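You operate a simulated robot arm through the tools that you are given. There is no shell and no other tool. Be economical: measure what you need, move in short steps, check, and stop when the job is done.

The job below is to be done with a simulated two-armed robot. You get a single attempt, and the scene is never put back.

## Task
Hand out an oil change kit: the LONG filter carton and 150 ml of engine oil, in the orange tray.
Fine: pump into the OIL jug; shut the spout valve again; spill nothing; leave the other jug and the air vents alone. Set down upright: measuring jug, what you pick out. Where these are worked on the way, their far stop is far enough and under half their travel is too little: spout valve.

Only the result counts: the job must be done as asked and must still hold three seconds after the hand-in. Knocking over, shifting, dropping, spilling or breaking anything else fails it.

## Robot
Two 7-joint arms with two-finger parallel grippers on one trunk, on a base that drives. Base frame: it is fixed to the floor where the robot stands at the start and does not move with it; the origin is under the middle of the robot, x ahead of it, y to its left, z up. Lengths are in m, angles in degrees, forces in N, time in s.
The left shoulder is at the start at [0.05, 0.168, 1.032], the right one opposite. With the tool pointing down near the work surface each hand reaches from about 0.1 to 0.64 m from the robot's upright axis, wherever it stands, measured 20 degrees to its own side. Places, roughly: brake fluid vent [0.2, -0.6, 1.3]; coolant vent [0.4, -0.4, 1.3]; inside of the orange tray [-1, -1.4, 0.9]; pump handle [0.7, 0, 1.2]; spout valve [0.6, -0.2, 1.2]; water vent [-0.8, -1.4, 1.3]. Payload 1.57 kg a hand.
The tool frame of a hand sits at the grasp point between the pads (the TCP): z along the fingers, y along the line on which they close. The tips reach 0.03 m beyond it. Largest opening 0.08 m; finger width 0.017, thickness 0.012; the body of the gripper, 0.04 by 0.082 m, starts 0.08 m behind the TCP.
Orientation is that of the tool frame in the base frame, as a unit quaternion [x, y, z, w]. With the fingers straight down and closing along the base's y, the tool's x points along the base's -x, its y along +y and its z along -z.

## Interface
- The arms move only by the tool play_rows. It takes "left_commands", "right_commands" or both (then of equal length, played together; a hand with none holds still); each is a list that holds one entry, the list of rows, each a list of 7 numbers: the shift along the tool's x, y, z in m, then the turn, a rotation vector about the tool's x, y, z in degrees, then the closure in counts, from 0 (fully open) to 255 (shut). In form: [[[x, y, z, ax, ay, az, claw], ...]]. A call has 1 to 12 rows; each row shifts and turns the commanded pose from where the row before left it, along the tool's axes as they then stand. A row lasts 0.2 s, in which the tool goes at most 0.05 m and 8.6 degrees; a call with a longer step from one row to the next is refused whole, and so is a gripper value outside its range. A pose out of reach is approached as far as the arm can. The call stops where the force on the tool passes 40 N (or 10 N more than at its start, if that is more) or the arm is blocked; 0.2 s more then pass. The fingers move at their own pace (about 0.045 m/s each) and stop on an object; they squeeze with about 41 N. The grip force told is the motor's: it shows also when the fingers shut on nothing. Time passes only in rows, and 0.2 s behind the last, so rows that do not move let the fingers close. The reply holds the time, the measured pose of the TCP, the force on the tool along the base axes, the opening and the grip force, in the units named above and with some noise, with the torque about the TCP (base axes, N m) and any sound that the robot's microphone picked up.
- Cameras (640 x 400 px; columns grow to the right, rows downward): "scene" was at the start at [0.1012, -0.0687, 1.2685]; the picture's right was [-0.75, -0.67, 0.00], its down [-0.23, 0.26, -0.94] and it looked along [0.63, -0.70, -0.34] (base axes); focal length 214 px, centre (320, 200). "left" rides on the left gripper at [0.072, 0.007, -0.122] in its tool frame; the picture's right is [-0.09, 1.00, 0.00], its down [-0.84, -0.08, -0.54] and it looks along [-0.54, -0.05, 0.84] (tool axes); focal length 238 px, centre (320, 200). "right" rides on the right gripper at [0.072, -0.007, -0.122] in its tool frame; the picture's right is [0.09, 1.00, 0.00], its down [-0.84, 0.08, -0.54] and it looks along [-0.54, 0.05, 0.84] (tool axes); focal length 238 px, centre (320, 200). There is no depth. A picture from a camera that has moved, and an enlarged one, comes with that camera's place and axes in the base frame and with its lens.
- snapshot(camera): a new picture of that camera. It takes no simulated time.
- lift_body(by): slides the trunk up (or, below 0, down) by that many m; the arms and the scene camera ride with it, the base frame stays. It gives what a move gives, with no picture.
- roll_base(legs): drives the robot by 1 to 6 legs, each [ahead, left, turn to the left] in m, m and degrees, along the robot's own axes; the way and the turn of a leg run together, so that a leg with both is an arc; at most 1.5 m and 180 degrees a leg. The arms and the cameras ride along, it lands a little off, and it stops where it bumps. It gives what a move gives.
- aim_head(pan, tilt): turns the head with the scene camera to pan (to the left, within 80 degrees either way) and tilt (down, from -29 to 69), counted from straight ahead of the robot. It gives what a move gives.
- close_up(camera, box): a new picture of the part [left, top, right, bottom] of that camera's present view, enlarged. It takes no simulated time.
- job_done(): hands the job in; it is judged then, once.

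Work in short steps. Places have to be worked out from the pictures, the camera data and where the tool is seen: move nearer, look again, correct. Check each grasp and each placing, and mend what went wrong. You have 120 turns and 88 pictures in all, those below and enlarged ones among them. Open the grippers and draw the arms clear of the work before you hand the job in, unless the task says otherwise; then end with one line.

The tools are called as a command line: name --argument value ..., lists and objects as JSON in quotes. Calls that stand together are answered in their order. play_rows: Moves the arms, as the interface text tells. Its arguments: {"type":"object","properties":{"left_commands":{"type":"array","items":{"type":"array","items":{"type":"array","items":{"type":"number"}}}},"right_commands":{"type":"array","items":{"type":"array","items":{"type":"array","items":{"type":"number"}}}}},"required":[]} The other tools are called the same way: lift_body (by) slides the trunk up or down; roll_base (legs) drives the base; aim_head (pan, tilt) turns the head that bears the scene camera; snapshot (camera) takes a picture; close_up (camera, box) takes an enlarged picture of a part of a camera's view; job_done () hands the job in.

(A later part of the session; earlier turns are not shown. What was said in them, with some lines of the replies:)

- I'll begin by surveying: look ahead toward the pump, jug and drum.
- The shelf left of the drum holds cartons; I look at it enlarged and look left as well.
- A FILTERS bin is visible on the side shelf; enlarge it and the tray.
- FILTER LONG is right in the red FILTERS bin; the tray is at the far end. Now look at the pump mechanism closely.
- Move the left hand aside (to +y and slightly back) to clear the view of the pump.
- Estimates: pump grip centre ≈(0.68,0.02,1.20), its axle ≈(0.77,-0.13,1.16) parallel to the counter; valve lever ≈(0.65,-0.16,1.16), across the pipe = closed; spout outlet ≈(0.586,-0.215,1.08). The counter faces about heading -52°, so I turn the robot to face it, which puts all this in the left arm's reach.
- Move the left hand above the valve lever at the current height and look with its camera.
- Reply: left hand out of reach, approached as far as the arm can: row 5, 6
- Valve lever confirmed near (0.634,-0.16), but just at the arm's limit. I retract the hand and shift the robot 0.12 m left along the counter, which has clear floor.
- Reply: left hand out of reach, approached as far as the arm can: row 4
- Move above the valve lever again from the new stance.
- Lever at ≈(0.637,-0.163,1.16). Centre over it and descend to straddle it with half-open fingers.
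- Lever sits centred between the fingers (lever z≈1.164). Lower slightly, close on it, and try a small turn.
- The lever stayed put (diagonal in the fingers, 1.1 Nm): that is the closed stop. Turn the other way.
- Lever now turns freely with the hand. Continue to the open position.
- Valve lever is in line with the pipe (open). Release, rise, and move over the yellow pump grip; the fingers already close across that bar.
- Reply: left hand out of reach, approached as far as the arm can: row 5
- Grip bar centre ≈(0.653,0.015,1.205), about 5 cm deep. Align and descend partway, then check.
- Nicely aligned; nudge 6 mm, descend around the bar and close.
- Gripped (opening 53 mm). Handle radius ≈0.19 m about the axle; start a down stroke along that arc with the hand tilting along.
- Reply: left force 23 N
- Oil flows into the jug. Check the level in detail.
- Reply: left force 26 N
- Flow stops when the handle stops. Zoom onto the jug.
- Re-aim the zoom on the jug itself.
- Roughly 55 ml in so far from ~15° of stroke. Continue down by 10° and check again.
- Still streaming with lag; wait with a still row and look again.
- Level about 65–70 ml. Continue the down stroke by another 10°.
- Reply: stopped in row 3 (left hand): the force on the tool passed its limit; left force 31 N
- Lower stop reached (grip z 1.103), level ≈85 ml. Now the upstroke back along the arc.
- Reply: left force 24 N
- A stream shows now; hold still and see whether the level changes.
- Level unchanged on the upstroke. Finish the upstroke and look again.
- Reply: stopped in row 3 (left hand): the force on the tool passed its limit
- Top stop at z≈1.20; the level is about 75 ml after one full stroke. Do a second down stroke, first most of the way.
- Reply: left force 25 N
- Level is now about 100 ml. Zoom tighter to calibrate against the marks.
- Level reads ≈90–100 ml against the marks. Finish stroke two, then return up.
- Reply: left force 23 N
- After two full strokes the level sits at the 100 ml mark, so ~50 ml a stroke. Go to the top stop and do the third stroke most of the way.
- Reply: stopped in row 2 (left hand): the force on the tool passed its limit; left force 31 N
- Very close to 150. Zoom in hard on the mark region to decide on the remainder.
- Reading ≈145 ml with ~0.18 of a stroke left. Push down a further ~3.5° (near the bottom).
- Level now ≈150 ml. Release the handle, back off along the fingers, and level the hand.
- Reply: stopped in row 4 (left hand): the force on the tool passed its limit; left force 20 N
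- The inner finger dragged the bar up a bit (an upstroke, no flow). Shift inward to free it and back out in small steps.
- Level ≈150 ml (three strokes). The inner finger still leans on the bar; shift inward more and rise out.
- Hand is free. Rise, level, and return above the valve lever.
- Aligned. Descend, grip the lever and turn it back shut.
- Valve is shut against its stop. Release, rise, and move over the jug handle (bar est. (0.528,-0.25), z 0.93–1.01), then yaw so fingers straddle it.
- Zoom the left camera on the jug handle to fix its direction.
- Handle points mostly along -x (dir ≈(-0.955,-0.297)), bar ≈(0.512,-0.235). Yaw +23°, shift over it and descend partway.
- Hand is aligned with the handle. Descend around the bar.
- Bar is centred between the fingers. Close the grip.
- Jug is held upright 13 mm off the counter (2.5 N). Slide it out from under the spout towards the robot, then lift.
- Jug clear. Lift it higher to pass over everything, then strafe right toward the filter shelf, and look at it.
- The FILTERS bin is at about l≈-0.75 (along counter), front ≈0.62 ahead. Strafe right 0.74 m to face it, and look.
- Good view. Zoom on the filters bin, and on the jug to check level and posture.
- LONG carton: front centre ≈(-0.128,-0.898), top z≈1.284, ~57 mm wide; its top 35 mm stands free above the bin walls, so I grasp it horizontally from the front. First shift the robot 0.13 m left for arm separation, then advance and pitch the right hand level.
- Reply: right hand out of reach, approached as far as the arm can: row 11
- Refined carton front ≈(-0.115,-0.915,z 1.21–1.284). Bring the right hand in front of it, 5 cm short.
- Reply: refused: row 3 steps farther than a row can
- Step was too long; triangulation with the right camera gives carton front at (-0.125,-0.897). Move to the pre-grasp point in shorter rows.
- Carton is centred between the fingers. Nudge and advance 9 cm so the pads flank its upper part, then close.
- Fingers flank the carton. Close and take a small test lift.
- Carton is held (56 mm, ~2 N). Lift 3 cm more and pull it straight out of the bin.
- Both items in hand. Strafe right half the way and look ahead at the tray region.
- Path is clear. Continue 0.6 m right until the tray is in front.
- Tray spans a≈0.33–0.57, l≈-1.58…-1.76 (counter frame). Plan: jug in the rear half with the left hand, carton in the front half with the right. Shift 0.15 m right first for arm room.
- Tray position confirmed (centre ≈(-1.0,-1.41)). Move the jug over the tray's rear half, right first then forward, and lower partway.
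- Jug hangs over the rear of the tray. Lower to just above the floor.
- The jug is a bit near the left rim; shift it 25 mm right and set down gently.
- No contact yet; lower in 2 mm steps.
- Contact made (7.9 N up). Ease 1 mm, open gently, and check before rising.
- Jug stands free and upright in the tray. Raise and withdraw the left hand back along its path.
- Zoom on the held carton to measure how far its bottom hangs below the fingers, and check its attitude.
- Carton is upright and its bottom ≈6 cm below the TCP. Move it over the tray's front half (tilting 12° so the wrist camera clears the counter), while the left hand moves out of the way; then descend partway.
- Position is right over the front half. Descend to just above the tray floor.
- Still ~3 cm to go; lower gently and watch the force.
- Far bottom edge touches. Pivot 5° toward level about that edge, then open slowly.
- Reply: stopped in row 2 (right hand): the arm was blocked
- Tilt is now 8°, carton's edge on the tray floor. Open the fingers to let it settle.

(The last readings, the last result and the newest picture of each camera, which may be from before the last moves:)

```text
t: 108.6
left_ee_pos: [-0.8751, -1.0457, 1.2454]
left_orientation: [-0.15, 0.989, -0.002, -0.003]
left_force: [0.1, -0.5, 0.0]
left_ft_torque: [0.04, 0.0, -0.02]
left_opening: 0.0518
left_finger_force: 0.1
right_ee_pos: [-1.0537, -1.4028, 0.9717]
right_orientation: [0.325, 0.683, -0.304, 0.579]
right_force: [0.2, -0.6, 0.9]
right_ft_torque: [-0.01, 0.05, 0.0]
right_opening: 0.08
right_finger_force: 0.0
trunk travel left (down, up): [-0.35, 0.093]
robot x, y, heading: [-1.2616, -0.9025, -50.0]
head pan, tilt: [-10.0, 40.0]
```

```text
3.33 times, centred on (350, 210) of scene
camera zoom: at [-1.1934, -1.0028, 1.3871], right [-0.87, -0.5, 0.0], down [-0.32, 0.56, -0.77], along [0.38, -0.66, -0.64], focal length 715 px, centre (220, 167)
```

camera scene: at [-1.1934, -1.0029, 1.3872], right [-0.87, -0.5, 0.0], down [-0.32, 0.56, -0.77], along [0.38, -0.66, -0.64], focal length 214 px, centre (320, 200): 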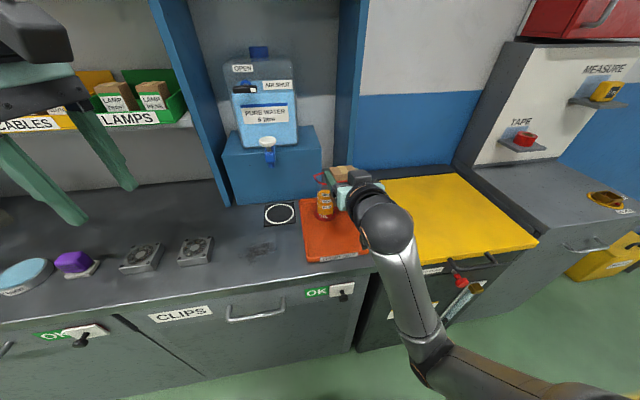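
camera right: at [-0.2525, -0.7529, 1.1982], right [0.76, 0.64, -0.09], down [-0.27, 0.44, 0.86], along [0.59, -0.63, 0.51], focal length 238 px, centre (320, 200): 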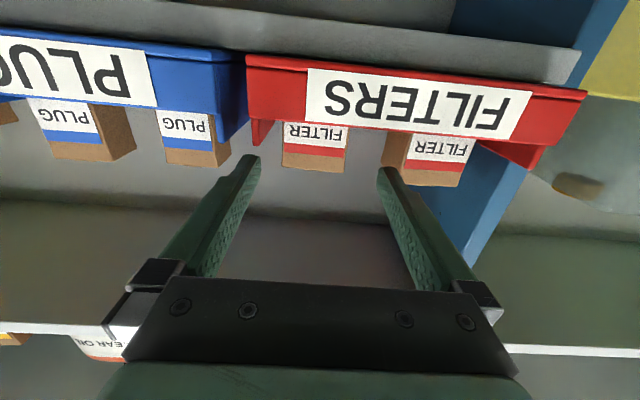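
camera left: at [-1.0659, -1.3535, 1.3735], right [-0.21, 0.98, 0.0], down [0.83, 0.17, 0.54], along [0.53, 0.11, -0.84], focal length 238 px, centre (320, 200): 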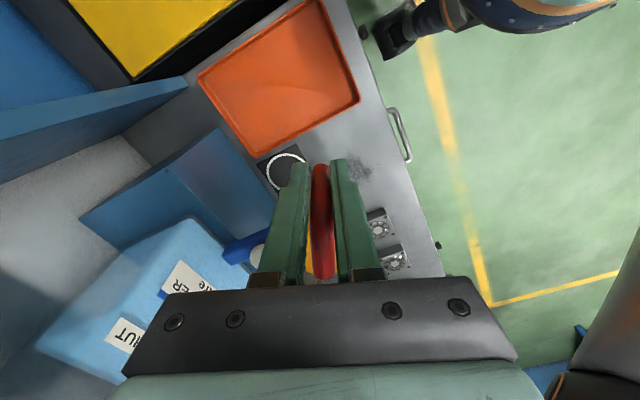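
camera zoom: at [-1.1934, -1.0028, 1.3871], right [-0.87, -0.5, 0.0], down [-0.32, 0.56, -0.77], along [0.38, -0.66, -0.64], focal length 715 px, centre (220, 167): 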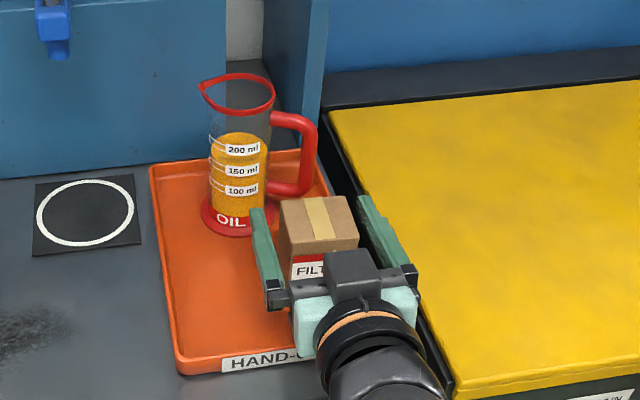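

Carton settled upright. Back the right hand straight out between the fingers' gaps, then raise.

play_rows --right_commands '[[[0, 0, -0.015, 0, 0, 0, 0], [0, 0, -0.025, 0, 0, 0, 0], [0, 0, -0.03, 0, 0, 0, 0], [0, 0, -0.03, 0, 0, 0, 0], [-0.03, 0, -0.02, 0, 0, 0, 0], [-0.04, 0, 0, 0, 0, 0, 0], [-0.04, 0, 0, 0, 0, 0, 0], [-0.04, 0, 0, 0, 0, 0, 0]]]'

close_up --camera "scene" --box '[270, 150, 430, 270]'

```text
t: 109.4
left_ee_pos: [-0.8748, -1.043, 1.2453]
left_orientation: [-0.151, 0.989, -0.003, -0.005]
left_force: [-0.4, 0.0, 1.1]
left_ft_torque: [0.01, -0.01, 0.03]
left_opening: 0.0519
left_finger_force: 0.1
right_ee_pos: [-1.0727, -1.4121, 0.9653]
right_orientation: [0.307, 0.692, -0.345, 0.555]
right_force: [10.6, 9.2, 5.7]
right_ft_torque: [0.27, -0.36, 0.35]
right_opening: 0.0801
right_finger_force: 0.0
trunk travel left (down, up): [-0.35, 0.093]
robot x, y, heading: [-1.2621, -0.8976, -50.0]
head pan, tilt: [-10.0, 40.0]
stopped in row 3 (right hand): the arm was blocked; the commanded pose is now the measured one
```

```text
3.33 times, centred on (350, 210) of scene
camera zoom: at [-1.1923, -1.0012, 1.3873], right [-0.86, -0.5, 0.0], down [-0.32, 0.56, -0.77], along [0.38, -0.66, -0.64], focal length 715 px, centre (220, 167)
```

zoom: 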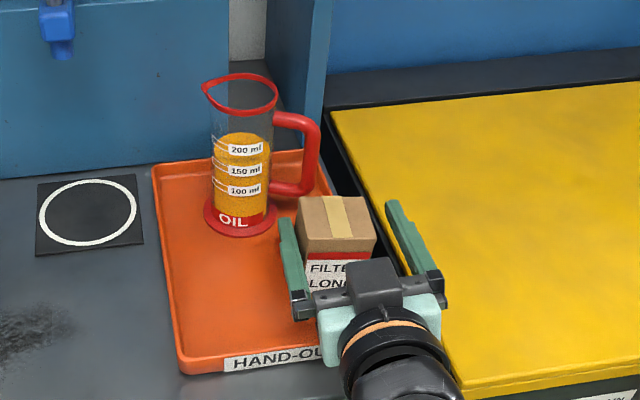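

The hand is being deflected to the right (arm blocked, 14 N). Look at the whole arm before moving further.

snapshot --camera "scene"

```text
4 pictures are left
camera scene: at [-1.1923, -1.0012, 1.3873], right [-0.86, -0.5, 0.0], down [-0.32, 0.56, -0.77], along [0.38, -0.66, -0.64], focal length 214 px, centre (320, 200)
```

scene: 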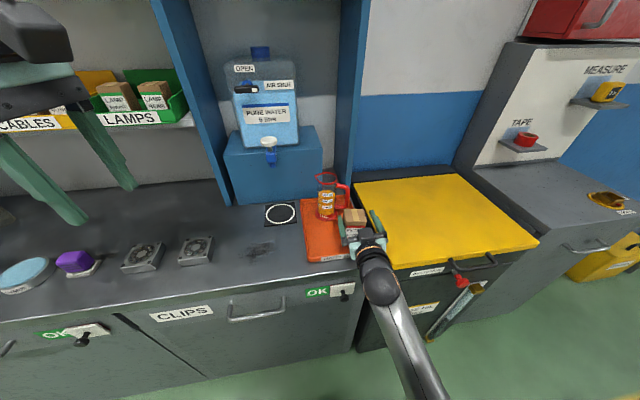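

The fingers press on the carton's left side. First relieve it by shifting the hand left a little, and read the force.

play_rows --right_commands '[[[0, 0.006, 0, 0, 0, 0, 0], [0, 0.006, 0, 0, 0, 0, 0]]]'

```text
t: 110.0
left_ee_pos: [-0.8731, -1.0418, 1.2446]
left_orientation: [-0.15, 0.989, -0.002, -0.005]
left_force: [0.1, -0.1, 0.0]
left_ft_torque: [-0.01, 0.0, 0.03]
left_opening: 0.0518
left_finger_force: 0.2
right_ee_pos: [-1.0723, -1.4126, 0.9649]
right_orientation: [0.299, 0.69, -0.362, 0.551]
right_force: [19.2, 16.7, 12.1]
right_ft_torque: [0.52, -0.73, 0.48]
right_opening: 0.0802
right_finger_force: 0.5
trunk travel left (down, up): [-0.35, 0.093]
robot x, y, heading: [-1.2605, -0.9005, -49.7]
head pan, tilt: [-10.0, 40.0]
```

The arm itself is pushing right against the carton (joint limit). Use the base to relieve: shift 18 mm left.

roll_base --legs '[[0, 0.018, 0]]'

```text
t: 110.8
left_ee_pos: [-0.8611, -1.0328, 1.2455]
left_orientation: [-0.15, 0.989, -0.003, -0.004]
left_force: [0.2, 1.0, 0.0]
left_ft_torque: [-0.05, 0.04, -0.03]
left_opening: 0.0518
left_finger_force: 0.0
right_ee_pos: [-1.062, -1.4053, 0.9619]
right_orientation: [0.3, 0.692, -0.367, 0.544]
right_force: [0.2, 0.0, 0.8]
right_ft_torque: [0.0, -0.02, -0.02]
right_opening: 0.0801
right_finger_force: 0.1
trunk travel left (down, up): [-0.35, 0.093]
robot x, y, heading: [-1.2478, -0.8859, -50.0]
head pan, tilt: [-10.0, 40.0]
```

Free now (zero force). Lift the trunk straight up to bring the fingers clear over the carton.

lift_body --by 0.03

close_up --camera "scene" --box '[270, 150, 430, 270]'

```text
t: 111.5
left_ee_pos: [-0.8615, -1.0342, 1.2745]
left_orientation: [-0.151, 0.989, -0.001, -0.003]
left_force: [-0.1, 1.0, -0.1]
left_ft_torque: [0.0, -0.02, -0.03]
left_opening: 0.0518
left_finger_force: 0.1
right_ee_pos: [-1.0631, -1.4067, 0.9921]
right_orientation: [0.3, 0.693, -0.367, 0.543]
right_force: [0.6, -0.5, 0.8]
right_ft_torque: [0.01, -0.01, 0.03]
right_opening: 0.08
right_finger_force: 0.0
trunk travel left (down, up): [-0.38, 0.063]
robot x, y, heading: [-1.2473, -0.8858, -49.9]
head pan, tilt: [-10.0, 40.0]
```

```text
3.33 times, centred on (350, 210) of scene
camera zoom: at [-1.1794, -0.9913, 1.4171], right [-0.87, -0.5, 0.0], down [-0.32, 0.56, -0.77], along [0.38, -0.66, -0.64], focal length 715 px, centre (220, 167)
```

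zoom: 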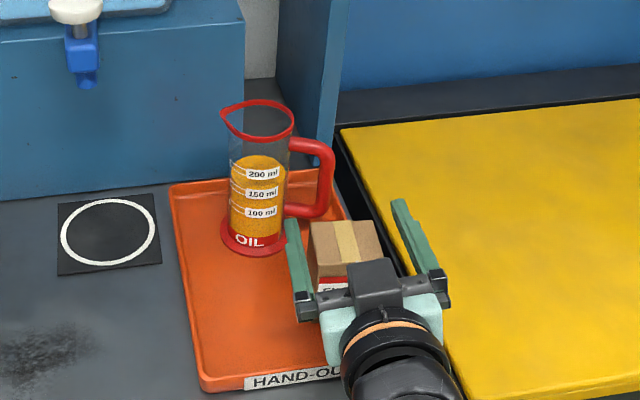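

Carton stays put, forces nil. Lift the remaining 6 cm and drive the base straight back.

lift_body --by 0.06

roll_base --legs '[[-0.25, 0, 0]]'

aim_head --pan -15 --tilt 35

snapshot --camera "scene"

```text
t: 112.5
left_ee_pos: [-0.8608, -1.0334, 1.3345]
left_orientation: [-0.15, 0.989, -0.002, -0.004]
left_force: [0.4, -0.1, -0.1]
left_ft_torque: [0.0, -0.03, 0.02]
left_opening: 0.0517
left_finger_force: 0.1
right_ee_pos: [-1.0633, -1.4069, 1.0519]
right_orientation: [0.3, 0.693, -0.366, 0.544]
right_force: [0.0, 0.0, 0.1]
right_ft_torque: [0.03, 0.01, 0.01]
right_opening: 0.08
right_finger_force: 0.1
trunk travel left (down, up): [-0.44, 0.003]
robot x, y, heading: [-1.2486, -0.8865, -49.9]
head pan, tilt: [-10.0, 40.0]
```

```text
t: 114.3
left_ee_pos: [-1.0234, -0.8413, 1.3348]
left_orientation: [-0.149, 0.989, -0.001, -0.003]
left_force: [-0.3, 0.4, 0.9]
left_ft_torque: [0.02, -0.01, 0.01]
left_opening: 0.0516
left_finger_force: 0.1
right_ee_pos: [-1.2243, -1.2133, 1.0519]
right_orientation: [0.301, 0.692, -0.367, 0.544]
right_force: [-0.2, -0.1, -0.2]
right_ft_torque: [-0.03, -0.01, 0.01]
right_opening: 0.08
right_finger_force: 0.1
trunk travel left (down, up): [-0.44, 0.003]
robot x, y, heading: [-1.4097, -0.6932, -50.3]
head pan, tilt: [-10.0, 40.0]
```

```text
t: 115.0
left_ee_pos: [-1.0222, -0.8416, 1.335]
left_orientation: [-0.149, 0.989, -0.001, -0.004]
left_force: [0.2, 0.0, -0.6]
left_ft_torque: [0.0, 0.01, 0.0]
left_opening: 0.0522
left_finger_force: 0.0
right_ee_pos: [-1.2246, -1.2145, 1.0513]
right_orientation: [0.3, 0.693, -0.367, 0.543]
right_force: [-0.1, 0.0, 0.1]
right_ft_torque: [-0.01, -0.01, 0.0]
right_opening: 0.0799
right_finger_force: 0.0
trunk travel left (down, up): [-0.44, 0.003]
robot x, y, heading: [-1.4047, -0.6953, -50.2]
head pan, tilt: [-15.0, 35.0]
```

```text
2 pictures are left
camera scene: at [-1.3463, -0.8053, 1.4846], right [-0.91, -0.42, 0.0], down [-0.24, 0.52, -0.82], along [0.35, -0.74, -0.57], focal length 214 px, centre (320, 200)
```

scene: 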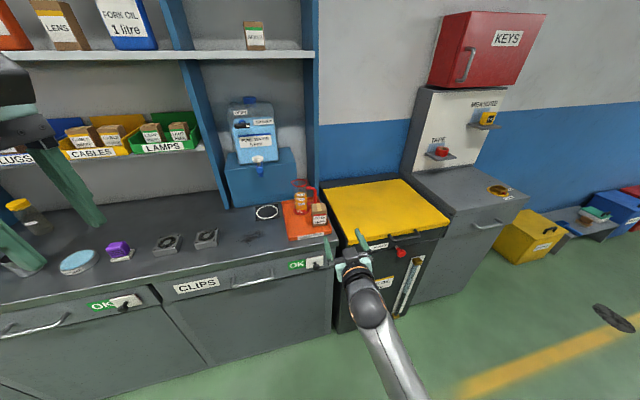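

Both arms are clear of the work. One close look at the tray to verify jug and carton.

close_up --camera "scene" --box '[272, 170, 352, 250]'

```text
5.00 times, centred on (312, 210) of scene
camera zoom: at [-1.3463, -0.8053, 1.4846], right [-0.91, -0.42, 0.0], down [-0.24, 0.52, -0.82], along [0.35, -0.74, -0.57], focal length 1072 px, centre (360, 150)
```

zoom: 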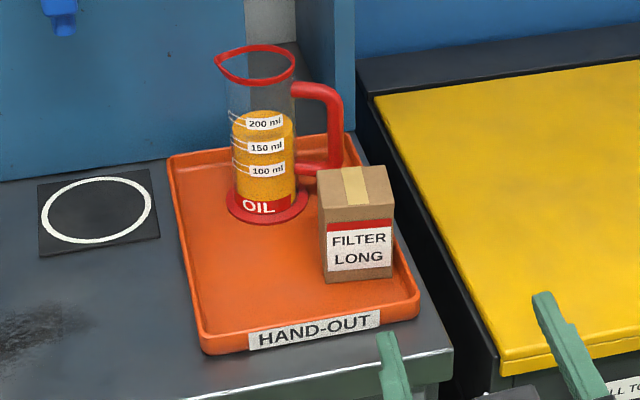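

Both stand upright in the tray. For certainty I use the last picture to verify the valve is still shut: open the left gripper, turn the robot toward the pump and aim the head.

play_rows --left_commands '[[[0, 0, 0, 0, 0, 0, 0], [0, 0, 0, 0, 0, 0, 0]]]'

roll_base --legs '[[0, 0, 60]]'

aim_head --pan 5 --tilt 9

```text
t: 115.6
left_ee_pos: [-1.0232, -0.8412, 1.3349]
left_orientation: [-0.15, 0.989, -0.001, -0.003]
left_force: [-0.7, -0.1, 0.8]
left_ft_torque: [-0.01, -0.01, 0.02]
left_opening: 0.0797
left_finger_force: 0.1
right_ee_pos: [-1.2252, -1.2156, 1.0521]
right_orientation: [0.3, 0.693, -0.367, 0.544]
right_force: [-0.4, 0.0, 0.4]
right_ft_torque: [0.02, 0.02, -0.03]
right_opening: 0.0801
right_finger_force: 0.1
trunk travel left (down, up): [-0.44, 0.003]
robot x, y, heading: [-1.4081, -0.6952, -50.0]
head pan, tilt: [-15.0, 35.0]
```

```text
t: 118.7
left_ee_pos: [-1.0901, -0.4334, 1.3359]
left_orientation: [-0.626, 0.78, -0.003, -0.002]
left_force: [-0.4, 0.1, 0.2]
left_ft_torque: [0.02, -0.01, -0.03]
left_opening: 0.08
left_finger_force: 0.1
right_ee_pos: [-0.867, -0.7945, 1.0517]
right_orientation: [-0.088, 0.75, -0.044, 0.654]
right_force: [-0.6, -0.1, -0.2]
right_ft_torque: [0.04, -0.02, -0.01]
right_opening: 0.0802
right_finger_force: 0.0
trunk travel left (down, up): [-0.44, 0.003]
robot x, y, heading: [-1.4101, -0.6984, 10.3]
head pan, tilt: [-15.0, 35.0]
```

```text
t: 119.5
left_ee_pos: [-1.0919, -0.4339, 1.3351]
left_orientation: [-0.624, 0.781, -0.003, -0.002]
left_force: [0.3, -0.1, -0.1]
left_ft_torque: [0.01, 0.01, 0.03]
left_opening: 0.0801
left_finger_force: 0.0
right_ee_pos: [-0.867, -0.7945, 1.051]
right_orientation: [-0.088, 0.75, -0.045, 0.654]
right_force: [0.8, 0.5, 0.8]
right_ft_torque: [0.0, 0.01, 0.01]
right_opening: 0.0798
right_finger_force: 0.0
trunk travel left (down, up): [-0.44, 0.003]
robot x, y, heading: [-1.4112, -0.6973, 10.0]
head pan, tilt: [5.0, 9.0]
```

Take the zoom at the expected valve location.

close_up --camera "scene" --box '[296, 188, 352, 223]'

```text
11.43 times, centred on (324, 206) of scene
camera zoom: at [-1.2804, -0.6634, 1.5264], right [0.26, -0.97, 0.0], down [-0.15, -0.04, -0.99], along [0.95, 0.26, -0.16], focal length 2451 px, centre (274, 137)
```

zoom: 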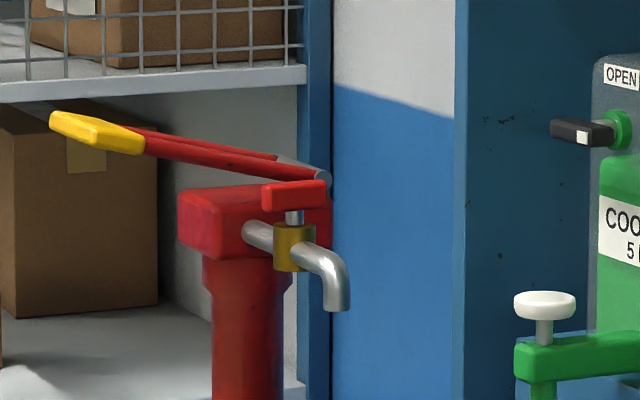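

The valve lever lies across the pipe, so it is shut, and the spout is not dripping. Both grippers are open and clear of the work, so I hand the job in.

job_done

```text
The job is handed in.
```

I handed the job in with the OIL jug and the FILTER LONG carton both standing upright in the orange tray. The jug holds about 150 ml, perhaps up to 155 by its marks. The spout valve is shut, and I saw no spills.
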